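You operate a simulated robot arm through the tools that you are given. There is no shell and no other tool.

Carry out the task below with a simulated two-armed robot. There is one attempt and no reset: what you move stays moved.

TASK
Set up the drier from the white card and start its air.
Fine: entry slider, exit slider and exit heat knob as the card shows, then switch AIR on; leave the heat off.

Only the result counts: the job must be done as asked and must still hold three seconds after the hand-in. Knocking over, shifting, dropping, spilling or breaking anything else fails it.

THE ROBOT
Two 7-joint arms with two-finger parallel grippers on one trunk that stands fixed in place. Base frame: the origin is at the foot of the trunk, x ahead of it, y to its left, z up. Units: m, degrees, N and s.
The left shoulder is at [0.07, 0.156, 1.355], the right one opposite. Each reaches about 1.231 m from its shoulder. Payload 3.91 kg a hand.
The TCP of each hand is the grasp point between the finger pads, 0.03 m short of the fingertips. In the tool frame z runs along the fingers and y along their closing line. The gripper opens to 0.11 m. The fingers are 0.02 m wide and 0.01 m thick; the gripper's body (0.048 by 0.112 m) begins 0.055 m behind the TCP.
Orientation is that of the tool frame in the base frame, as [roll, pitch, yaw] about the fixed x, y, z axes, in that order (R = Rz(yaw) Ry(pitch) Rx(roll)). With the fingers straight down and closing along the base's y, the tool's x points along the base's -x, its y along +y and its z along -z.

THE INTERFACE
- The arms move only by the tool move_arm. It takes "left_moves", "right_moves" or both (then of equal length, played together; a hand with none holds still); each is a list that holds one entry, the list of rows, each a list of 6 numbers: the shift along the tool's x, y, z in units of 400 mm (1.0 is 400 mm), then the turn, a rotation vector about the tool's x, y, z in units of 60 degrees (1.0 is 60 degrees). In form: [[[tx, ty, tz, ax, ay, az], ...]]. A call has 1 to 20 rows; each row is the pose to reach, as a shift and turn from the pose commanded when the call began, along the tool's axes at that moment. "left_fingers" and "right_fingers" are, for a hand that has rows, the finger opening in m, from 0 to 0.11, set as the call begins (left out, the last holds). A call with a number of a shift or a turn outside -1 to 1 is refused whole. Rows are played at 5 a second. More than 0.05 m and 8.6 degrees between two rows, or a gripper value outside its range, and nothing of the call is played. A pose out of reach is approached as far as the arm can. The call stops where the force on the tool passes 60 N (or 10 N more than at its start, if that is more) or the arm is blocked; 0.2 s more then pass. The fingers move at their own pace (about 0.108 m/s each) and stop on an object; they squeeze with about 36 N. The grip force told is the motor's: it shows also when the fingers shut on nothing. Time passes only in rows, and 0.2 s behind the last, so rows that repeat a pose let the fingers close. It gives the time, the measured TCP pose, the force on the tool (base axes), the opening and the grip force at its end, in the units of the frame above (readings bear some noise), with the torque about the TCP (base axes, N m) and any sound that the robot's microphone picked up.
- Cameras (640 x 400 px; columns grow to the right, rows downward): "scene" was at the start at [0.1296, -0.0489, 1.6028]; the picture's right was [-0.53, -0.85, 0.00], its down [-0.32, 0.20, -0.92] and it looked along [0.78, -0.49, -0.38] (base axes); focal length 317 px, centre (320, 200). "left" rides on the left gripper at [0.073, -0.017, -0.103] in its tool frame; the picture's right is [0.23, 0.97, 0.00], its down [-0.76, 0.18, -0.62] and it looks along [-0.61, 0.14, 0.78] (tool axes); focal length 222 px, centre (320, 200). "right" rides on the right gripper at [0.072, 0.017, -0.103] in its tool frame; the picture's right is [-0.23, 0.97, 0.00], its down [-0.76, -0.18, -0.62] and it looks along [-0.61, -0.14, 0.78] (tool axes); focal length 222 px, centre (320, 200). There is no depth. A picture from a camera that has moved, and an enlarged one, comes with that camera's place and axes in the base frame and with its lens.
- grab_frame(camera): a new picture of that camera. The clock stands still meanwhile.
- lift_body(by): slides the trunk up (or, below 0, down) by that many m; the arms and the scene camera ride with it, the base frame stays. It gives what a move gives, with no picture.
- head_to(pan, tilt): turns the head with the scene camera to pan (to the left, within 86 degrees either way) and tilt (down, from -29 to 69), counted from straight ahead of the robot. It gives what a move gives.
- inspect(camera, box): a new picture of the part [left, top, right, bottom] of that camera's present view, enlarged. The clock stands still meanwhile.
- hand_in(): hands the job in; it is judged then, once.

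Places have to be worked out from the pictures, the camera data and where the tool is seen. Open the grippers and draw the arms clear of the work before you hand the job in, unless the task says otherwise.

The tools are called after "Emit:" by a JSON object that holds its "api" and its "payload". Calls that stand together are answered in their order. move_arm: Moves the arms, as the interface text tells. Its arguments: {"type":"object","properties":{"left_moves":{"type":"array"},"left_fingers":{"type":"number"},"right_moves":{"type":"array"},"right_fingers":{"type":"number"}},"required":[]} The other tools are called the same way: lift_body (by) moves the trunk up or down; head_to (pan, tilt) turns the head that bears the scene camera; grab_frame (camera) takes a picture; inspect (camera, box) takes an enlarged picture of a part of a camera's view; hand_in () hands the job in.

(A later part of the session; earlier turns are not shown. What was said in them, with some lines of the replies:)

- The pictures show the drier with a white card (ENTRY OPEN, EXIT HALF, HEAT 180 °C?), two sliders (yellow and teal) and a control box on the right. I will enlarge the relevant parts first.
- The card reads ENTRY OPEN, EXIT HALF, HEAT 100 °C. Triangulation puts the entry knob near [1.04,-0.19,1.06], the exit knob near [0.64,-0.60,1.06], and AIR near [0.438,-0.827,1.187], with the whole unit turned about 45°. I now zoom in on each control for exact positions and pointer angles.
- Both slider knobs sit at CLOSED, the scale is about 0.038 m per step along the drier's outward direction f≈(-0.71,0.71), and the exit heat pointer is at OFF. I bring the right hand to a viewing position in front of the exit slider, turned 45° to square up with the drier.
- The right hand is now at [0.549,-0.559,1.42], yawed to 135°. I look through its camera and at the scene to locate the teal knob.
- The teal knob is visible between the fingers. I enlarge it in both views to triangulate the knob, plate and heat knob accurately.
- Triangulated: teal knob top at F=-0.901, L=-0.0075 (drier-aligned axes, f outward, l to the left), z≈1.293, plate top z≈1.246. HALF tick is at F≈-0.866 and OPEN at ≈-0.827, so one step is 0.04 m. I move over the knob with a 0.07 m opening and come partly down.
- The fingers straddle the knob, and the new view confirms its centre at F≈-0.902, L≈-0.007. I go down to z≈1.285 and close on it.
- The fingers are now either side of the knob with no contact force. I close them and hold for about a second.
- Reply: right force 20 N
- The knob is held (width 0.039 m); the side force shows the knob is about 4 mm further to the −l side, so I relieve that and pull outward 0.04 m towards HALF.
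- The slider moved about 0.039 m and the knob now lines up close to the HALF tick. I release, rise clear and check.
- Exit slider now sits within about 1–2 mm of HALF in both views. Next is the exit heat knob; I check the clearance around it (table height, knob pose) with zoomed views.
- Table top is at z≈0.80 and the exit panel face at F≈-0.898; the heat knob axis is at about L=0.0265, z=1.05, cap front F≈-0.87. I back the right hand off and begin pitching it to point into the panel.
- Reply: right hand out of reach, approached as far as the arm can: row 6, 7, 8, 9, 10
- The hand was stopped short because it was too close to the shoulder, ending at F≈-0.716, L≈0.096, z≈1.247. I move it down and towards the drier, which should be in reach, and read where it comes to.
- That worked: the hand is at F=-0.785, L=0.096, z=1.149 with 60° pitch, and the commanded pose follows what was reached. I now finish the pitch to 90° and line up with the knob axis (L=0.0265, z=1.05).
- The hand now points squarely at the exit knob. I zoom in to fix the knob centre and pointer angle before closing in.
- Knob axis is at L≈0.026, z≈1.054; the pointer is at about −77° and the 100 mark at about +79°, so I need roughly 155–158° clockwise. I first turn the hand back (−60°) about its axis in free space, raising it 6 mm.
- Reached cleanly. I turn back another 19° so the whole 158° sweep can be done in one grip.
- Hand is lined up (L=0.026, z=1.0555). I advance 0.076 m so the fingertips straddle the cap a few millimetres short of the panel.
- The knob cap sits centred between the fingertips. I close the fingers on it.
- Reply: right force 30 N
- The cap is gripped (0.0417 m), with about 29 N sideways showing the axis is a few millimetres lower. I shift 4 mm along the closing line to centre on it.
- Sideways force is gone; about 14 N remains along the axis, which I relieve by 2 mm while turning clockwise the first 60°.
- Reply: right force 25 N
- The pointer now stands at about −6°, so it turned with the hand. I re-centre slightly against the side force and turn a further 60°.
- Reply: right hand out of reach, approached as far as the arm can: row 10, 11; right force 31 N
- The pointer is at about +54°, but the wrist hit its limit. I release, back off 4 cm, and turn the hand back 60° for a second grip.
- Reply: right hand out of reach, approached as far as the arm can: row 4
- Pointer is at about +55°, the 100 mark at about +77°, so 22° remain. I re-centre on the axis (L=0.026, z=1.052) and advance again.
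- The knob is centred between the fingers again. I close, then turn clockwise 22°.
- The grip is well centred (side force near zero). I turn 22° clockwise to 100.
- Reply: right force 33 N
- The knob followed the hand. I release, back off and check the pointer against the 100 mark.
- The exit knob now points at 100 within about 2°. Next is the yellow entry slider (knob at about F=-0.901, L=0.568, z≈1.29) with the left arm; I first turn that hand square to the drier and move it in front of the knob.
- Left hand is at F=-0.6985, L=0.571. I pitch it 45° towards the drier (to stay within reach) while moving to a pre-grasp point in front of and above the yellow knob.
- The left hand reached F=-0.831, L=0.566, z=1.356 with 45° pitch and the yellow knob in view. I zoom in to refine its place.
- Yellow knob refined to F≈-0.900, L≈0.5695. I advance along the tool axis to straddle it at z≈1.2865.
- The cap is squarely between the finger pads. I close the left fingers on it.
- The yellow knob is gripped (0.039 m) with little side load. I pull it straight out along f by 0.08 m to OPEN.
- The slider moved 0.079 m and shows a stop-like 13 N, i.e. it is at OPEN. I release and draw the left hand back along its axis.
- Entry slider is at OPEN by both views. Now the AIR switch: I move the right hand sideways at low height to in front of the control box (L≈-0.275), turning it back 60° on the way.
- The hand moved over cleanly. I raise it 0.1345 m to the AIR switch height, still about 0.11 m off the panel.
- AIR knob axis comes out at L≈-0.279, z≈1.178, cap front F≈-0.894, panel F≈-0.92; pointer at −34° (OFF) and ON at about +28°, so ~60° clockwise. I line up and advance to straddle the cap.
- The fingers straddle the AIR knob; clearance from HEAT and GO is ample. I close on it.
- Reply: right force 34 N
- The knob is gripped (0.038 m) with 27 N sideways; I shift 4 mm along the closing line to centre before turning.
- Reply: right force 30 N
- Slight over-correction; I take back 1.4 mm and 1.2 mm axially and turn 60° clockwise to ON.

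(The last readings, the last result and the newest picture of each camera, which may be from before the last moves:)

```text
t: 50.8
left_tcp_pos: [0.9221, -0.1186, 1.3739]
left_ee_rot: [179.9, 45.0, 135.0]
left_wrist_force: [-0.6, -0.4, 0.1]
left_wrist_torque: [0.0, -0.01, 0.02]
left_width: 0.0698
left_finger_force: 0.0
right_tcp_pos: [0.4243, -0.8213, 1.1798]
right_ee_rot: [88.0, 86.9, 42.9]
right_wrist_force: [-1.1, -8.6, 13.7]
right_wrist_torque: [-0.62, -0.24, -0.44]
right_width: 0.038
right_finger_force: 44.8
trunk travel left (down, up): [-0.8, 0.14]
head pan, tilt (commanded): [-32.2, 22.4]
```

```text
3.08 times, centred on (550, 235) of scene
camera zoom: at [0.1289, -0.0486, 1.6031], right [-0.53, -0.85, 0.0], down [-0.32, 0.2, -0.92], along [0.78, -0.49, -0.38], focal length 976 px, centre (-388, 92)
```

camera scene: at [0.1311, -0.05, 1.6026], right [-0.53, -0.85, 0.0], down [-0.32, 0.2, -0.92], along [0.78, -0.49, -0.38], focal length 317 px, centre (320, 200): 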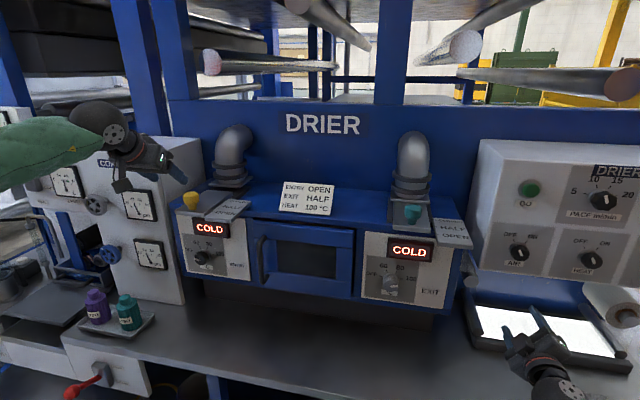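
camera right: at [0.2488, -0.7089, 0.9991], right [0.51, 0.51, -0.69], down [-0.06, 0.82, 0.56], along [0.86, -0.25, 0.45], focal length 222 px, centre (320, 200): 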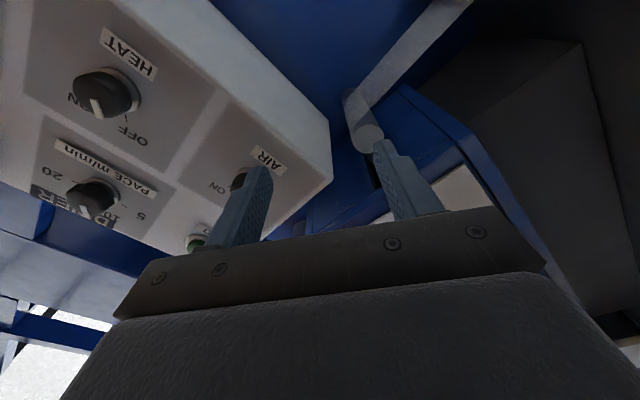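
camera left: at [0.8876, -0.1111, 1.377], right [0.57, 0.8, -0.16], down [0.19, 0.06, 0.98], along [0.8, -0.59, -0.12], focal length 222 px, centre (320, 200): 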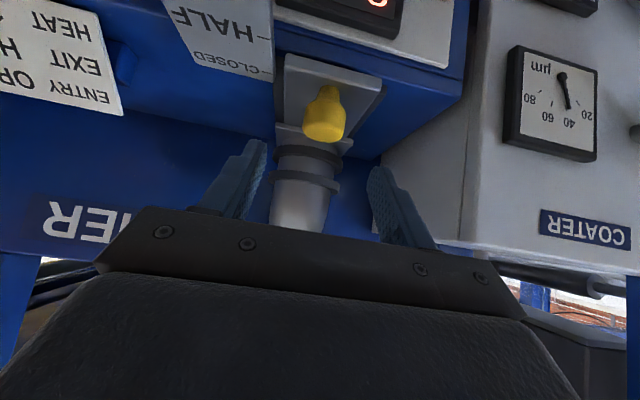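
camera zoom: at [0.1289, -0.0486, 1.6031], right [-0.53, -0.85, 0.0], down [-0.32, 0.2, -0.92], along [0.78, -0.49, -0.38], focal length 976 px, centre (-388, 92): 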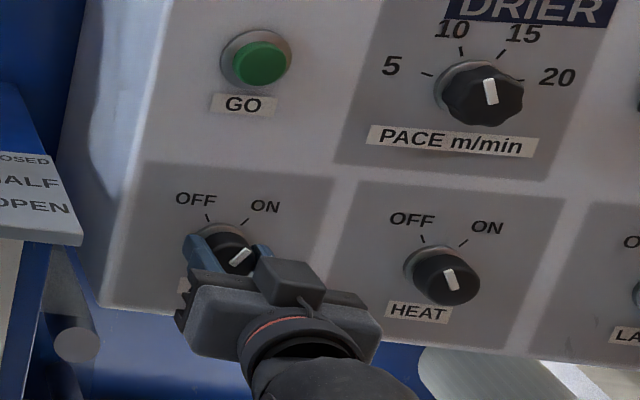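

The pointer now stands at about +27°, at the ON mark. I release and back straight off to check it and look for any change in the drier.

Emit:
{"api": "move_arm", "payload": {"right_moves": [[[0, 0, 0, 0, 0, 0], [0, 0, 0, 0, 0, 0], [0, 0, -0.05, 0, 0, 0], [0, 0, -0.12, 0, 0, 0], [0, 0, -0.2, 0, 0, 0], [0, 0, -0.2, 0, 0, 0]]], "right_fingers": 0.07}}

Emit:
{"api": "inspect", "payload": {"camera": "right", "box": [180, 30, 460, 220]}}

Emit:
{"api": "inspect", "payload": {"camera": "scene", "box": [485, 225, 565, 280]}}

Emit:
{"api": "grab_frame", "payload": {"camera": "scene"}}

```text
t: 52.2
left_tcp_pos: [0.9235, -0.119, 1.3725]
left_ee_rot: [180.0, 45.0, 135.1]
left_wrist_force: [-0.2, 0.3, 0.0]
left_wrist_torque: [-0.02, -0.03, 0.0]
left_width: 0.07
left_finger_force: 0.1
right_tcp_pos: [0.3695, -0.7642, 1.1774]
right_ee_rot: [90.7, 87.1, 45.7]
right_wrist_force: [-0.2, -0.9, 0.0]
right_wrist_torque: [0.01, 0.01, 0.03]
right_width: 0.07
right_finger_force: 0.1
trunk travel left (down, up): [-0.8, 0.14]
head pan, tilt (commanded): [-32.2, 22.4]
```

```text
2.11 times, centred on (320, 125) of right
camera zoom: at [0.3121, -0.6766, 1.1061], right [0.68, 0.68, 0.28], down [-0.59, 0.29, 0.75], along [0.43, -0.68, 0.6], focal length 468 px, centre (320, 358)
```

zoom: 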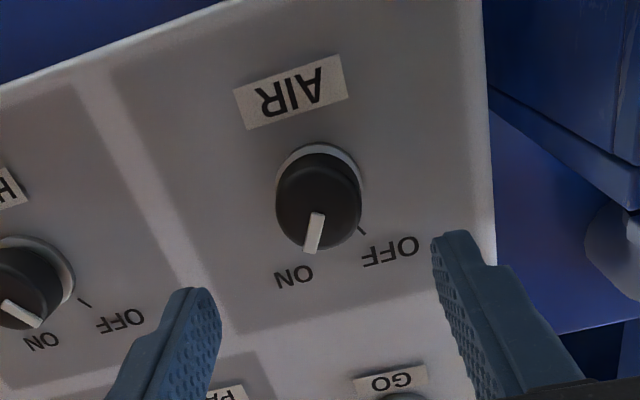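

```text
7.27 times, centred on (525, 252) of scene
camera zoom: at [0.1304, -0.0494, 1.6027], right [-0.53, -0.85, 0.0], down [-0.32, 0.2, -0.92], along [0.78, -0.49, -0.38], focal length 2307 px, centre (-1171, -182)
```

zoom: 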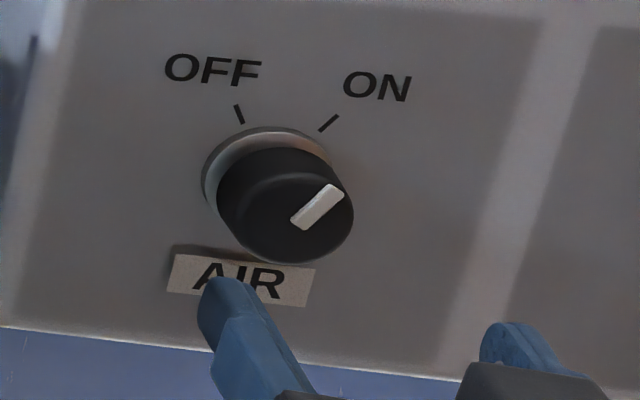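

```text
taken
camera scene: at [0.1304, -0.0494, 1.6027], right [-0.53, -0.85, 0.0], down [-0.32, 0.2, -0.92], along [0.78, -0.49, -0.38], focal length 317 px, centre (320, 200)
```

scene: 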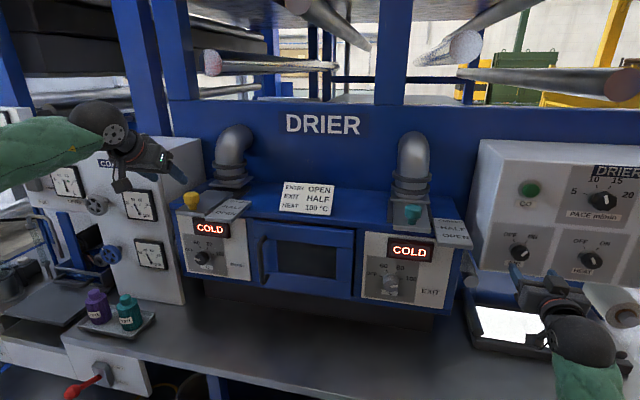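

AIR points at ON in both views. I zoom tighter on AIR and HEAT to be sure of the angles, and re-check the exit knob and sliders.

Emit:
{"api": "inspect", "payload": {"camera": "right", "box": [280, 70, 380, 170]}}

Emit:
{"api": "inspect", "payload": {"camera": "scene", "box": [365, 240, 445, 310]}}

Emit:
{"api": "inspect", "payload": {"camera": "scene", "box": [375, 180, 475, 250]}}

Emit:
{"api": "inspect", "payload": {"camera": "scene", "box": [560, 230, 620, 285]}}

Emit:
{"api": "inspect", "payload": {"camera": "scene", "box": [170, 170, 260, 290]}}

```text
4.00 times, centred on (330, 120) of right
camera zoom: at [0.3121, -0.6766, 1.1061], right [0.68, 0.68, 0.28], down [-0.59, 0.29, 0.75], along [0.43, -0.68, 0.6], focal length 888 px, centre (280, 520)
```

zoom: 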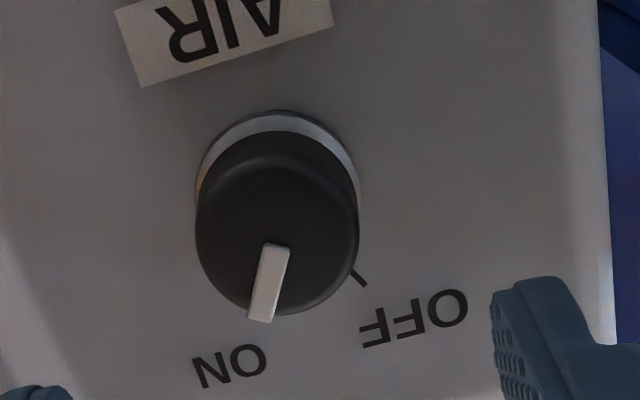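

```text
5.71 times, centred on (405, 275) of scene
camera zoom: at [0.1304, -0.0494, 1.6027], right [-0.53, -0.85, 0.0], down [-0.32, 0.2, -0.92], along [0.78, -0.49, -0.38], focal length 1813 px, centre (-166, -229)
```

zoom: 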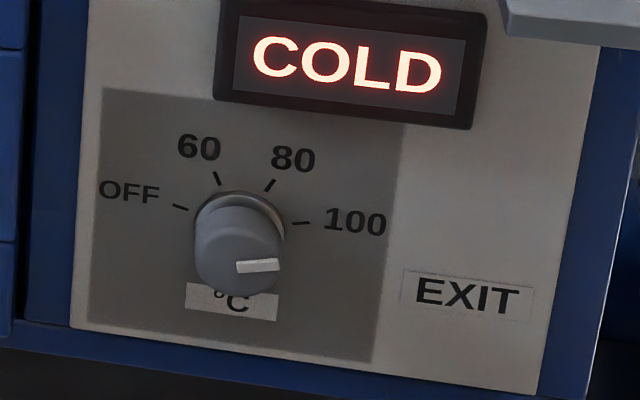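

```text
5.71 times, centred on (425, 215) of scene
camera zoom: at [0.1304, -0.0494, 1.6027], right [-0.53, -0.85, 0.0], down [-0.32, 0.2, -0.92], along [0.78, -0.49, -0.38], focal length 1813 px, centre (-280, 114)
```

zoom: 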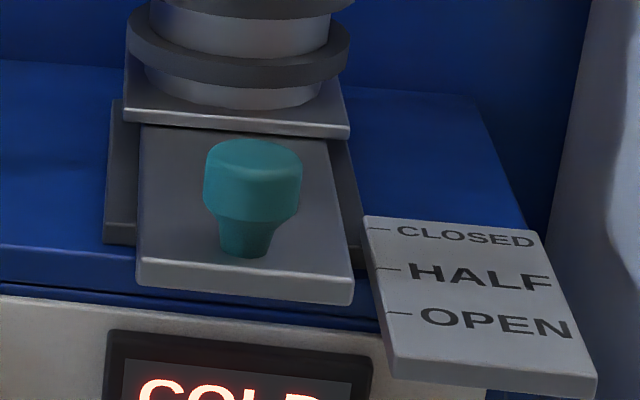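

```text
7.27 times, centred on (590, 258) of scene
camera zoom: at [0.1304, -0.0494, 1.6027], right [-0.53, -0.85, 0.0], down [-0.32, 0.2, -0.92], along [0.78, -0.49, -0.38], focal length 2307 px, centre (-1644, -218)
```

zoom: 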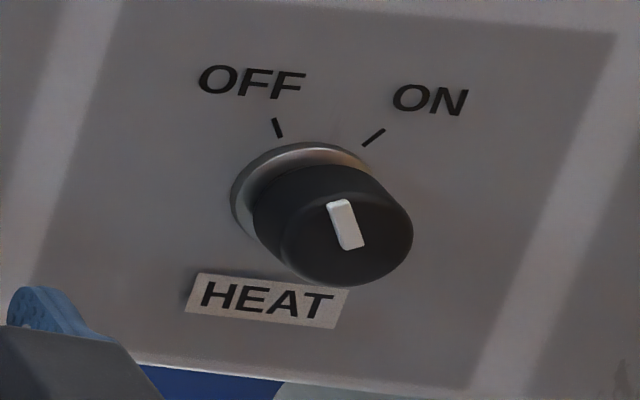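

```text
3.33 times, centred on (215, 230) of scene
camera zoom: at [0.1304, -0.0494, 1.6027], right [-0.53, -0.85, 0.0], down [-0.32, 0.2, -0.92], along [0.78, -0.49, -0.38], focal length 1057 px, centre (670, 100)
```

zoom: 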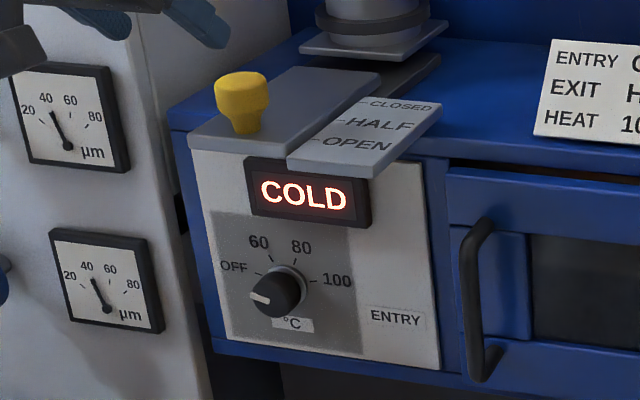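

Everything reads right: AIR at +28° (ON), HEAT still OFF, exit knob at 100, exit slider HALF, entry slider OPEN, entry knob untouched. I open both grippers and draw both arms clear.

Emit:
{"api": "move_arm", "payload": {"left_moves": [[[0.035, 0, -0.053, 0, 0, 0], [0.07, 0, -0.106, 0, 0, 0], [0.106, 0, -0.159, 0, 0, 0], [0.141, 0, -0.212, 0, 0, 0], [0.177, 0, -0.265, 0, 0, 0], [0.212, 0, -0.318, 0, 0, 0], [0.212, 0, -0.318, 0, 0, 0]]], "right_moves": [[[0, 0, -0.03, 0, 0, 0], [0, 0, -0.06, 0, 0, 0], [0, 0, -0.09, 0, 0, 0], [0, 0, -0.12, 0, 0, 0], [0, 0, -0.15, 0, 0, 0], [0, 0, -0.15, 0, 0, 0], [0, 0, -0.15, 0, 0, 0]]], "left_fingers": 0.11, "right_fingers": 0.11}}

Emit:
{"api": "grab_frame", "payload": {"camera": "scene"}}

Emit:
{"api": "inspect", "payload": {"camera": "scene", "box": [485, 225, 565, 280]}}

Emit:
{"api": "grab_frame", "payload": {"camera": "left"}}

```text
t: 53.8
left_tcp_pos: [0.8154, -0.0094, 1.403]
left_ee_rot: [180.0, 45.0, 135.2]
left_wrist_force: [0.1, -0.8, 0.3]
left_wrist_torque: [0.02, 0.03, -0.05]
left_width: 0.1099
left_finger_force: 0.0
right_tcp_pos: [0.3276, -0.7209, 1.179]
right_ee_rot: [91.0, 87.0, 46.1]
right_wrist_force: [-0.1, -0.7, 0.2]
right_wrist_torque: [-0.01, 0.02, -0.01]
right_width: 0.1098
right_finger_force: 0.2
trunk travel left (down, up): [-0.8, 0.14]
head pan, tilt (commanded): [-32.2, 22.4]
```

```text
taken
camera scene: at [0.13, -0.0495, 1.6027], right [-0.53, -0.85, 0.0], down [-0.32, 0.2, -0.92], along [0.78, -0.49, -0.38], focal length 317 px, centre (320, 200)
```

scene: 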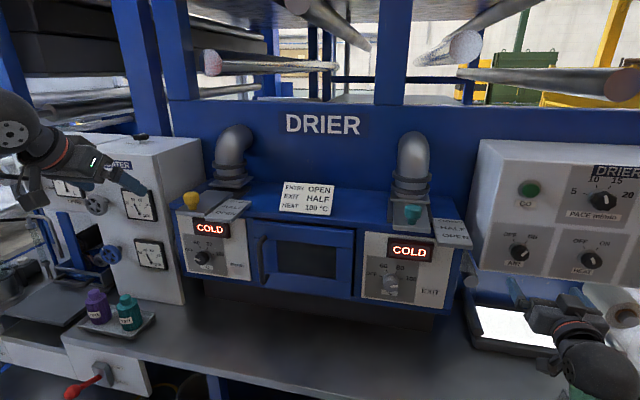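

```text
7.27 times, centred on (525, 252) of scene
camera zoom: at [0.13, -0.0495, 1.6027], right [-0.53, -0.85, 0.0], down [-0.32, 0.2, -0.92], along [0.78, -0.49, -0.38], focal length 2307 px, centre (-1171, -182)
```

zoom: 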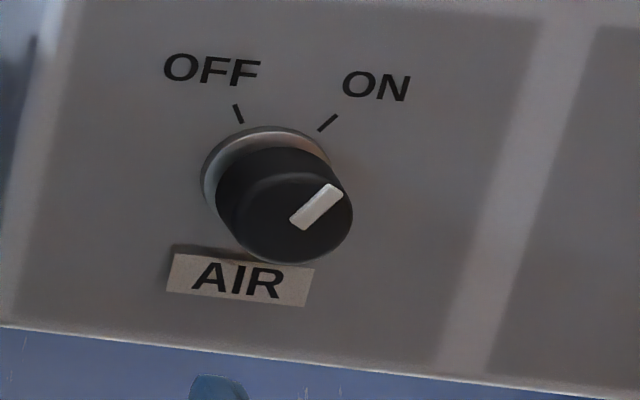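

```text
taken
camera left: at [0.7166, 0.0643, 1.4245], right [0.57, 0.8, -0.16], down [0.19, 0.06, 0.98], along [0.8, -0.59, -0.12], focal length 222 px, centre (320, 200)
```

left: 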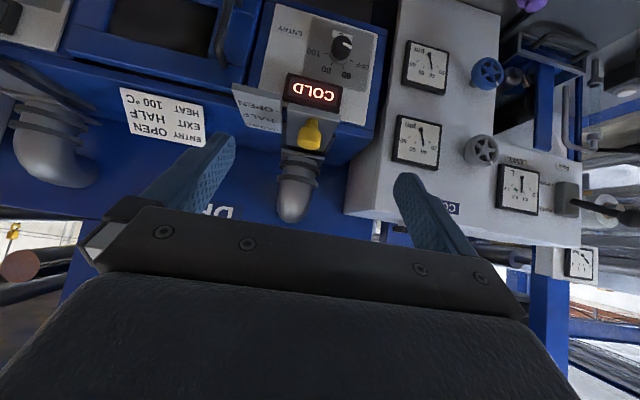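

Both arms are clear with grippers open, nothing else was disturbed, and AIR still stands at ON. I hand the job in.

Emit:
{"api": "hand_in", "payload": {}}

```text
The job is handed in.
```

I set the drier up from the white card, switched its air on and handed the job in. I haven't seen the verdict.

| Control | Card or request | Final reading |
|---|---|---|
| Entry slider | OPEN | Pulled 0.079 m; it pushed back at the end as if against a stop |
| Exit slider | HALF | Pulled 0.039 m, within about 2 mm of the HALF mark |
| Exit heat knob | 100 °C | Pointer within about 2° of the 100 mark |
| AIR switch | ON | Pointer within about 2° of the ON mark |
| HEAT switch | Leave off | Not touched, still at OFF |

- **Air:** I only have the switch position to go on. No sound was reported when I turned it, and both drier displays still read COLD.
- **Exit heat knob:** this took two grips, because the wrist reached its turning limit partway.
- **After the work:** both grippers are open and the arms are drawn back. I saw nothing else moved or knocked over.
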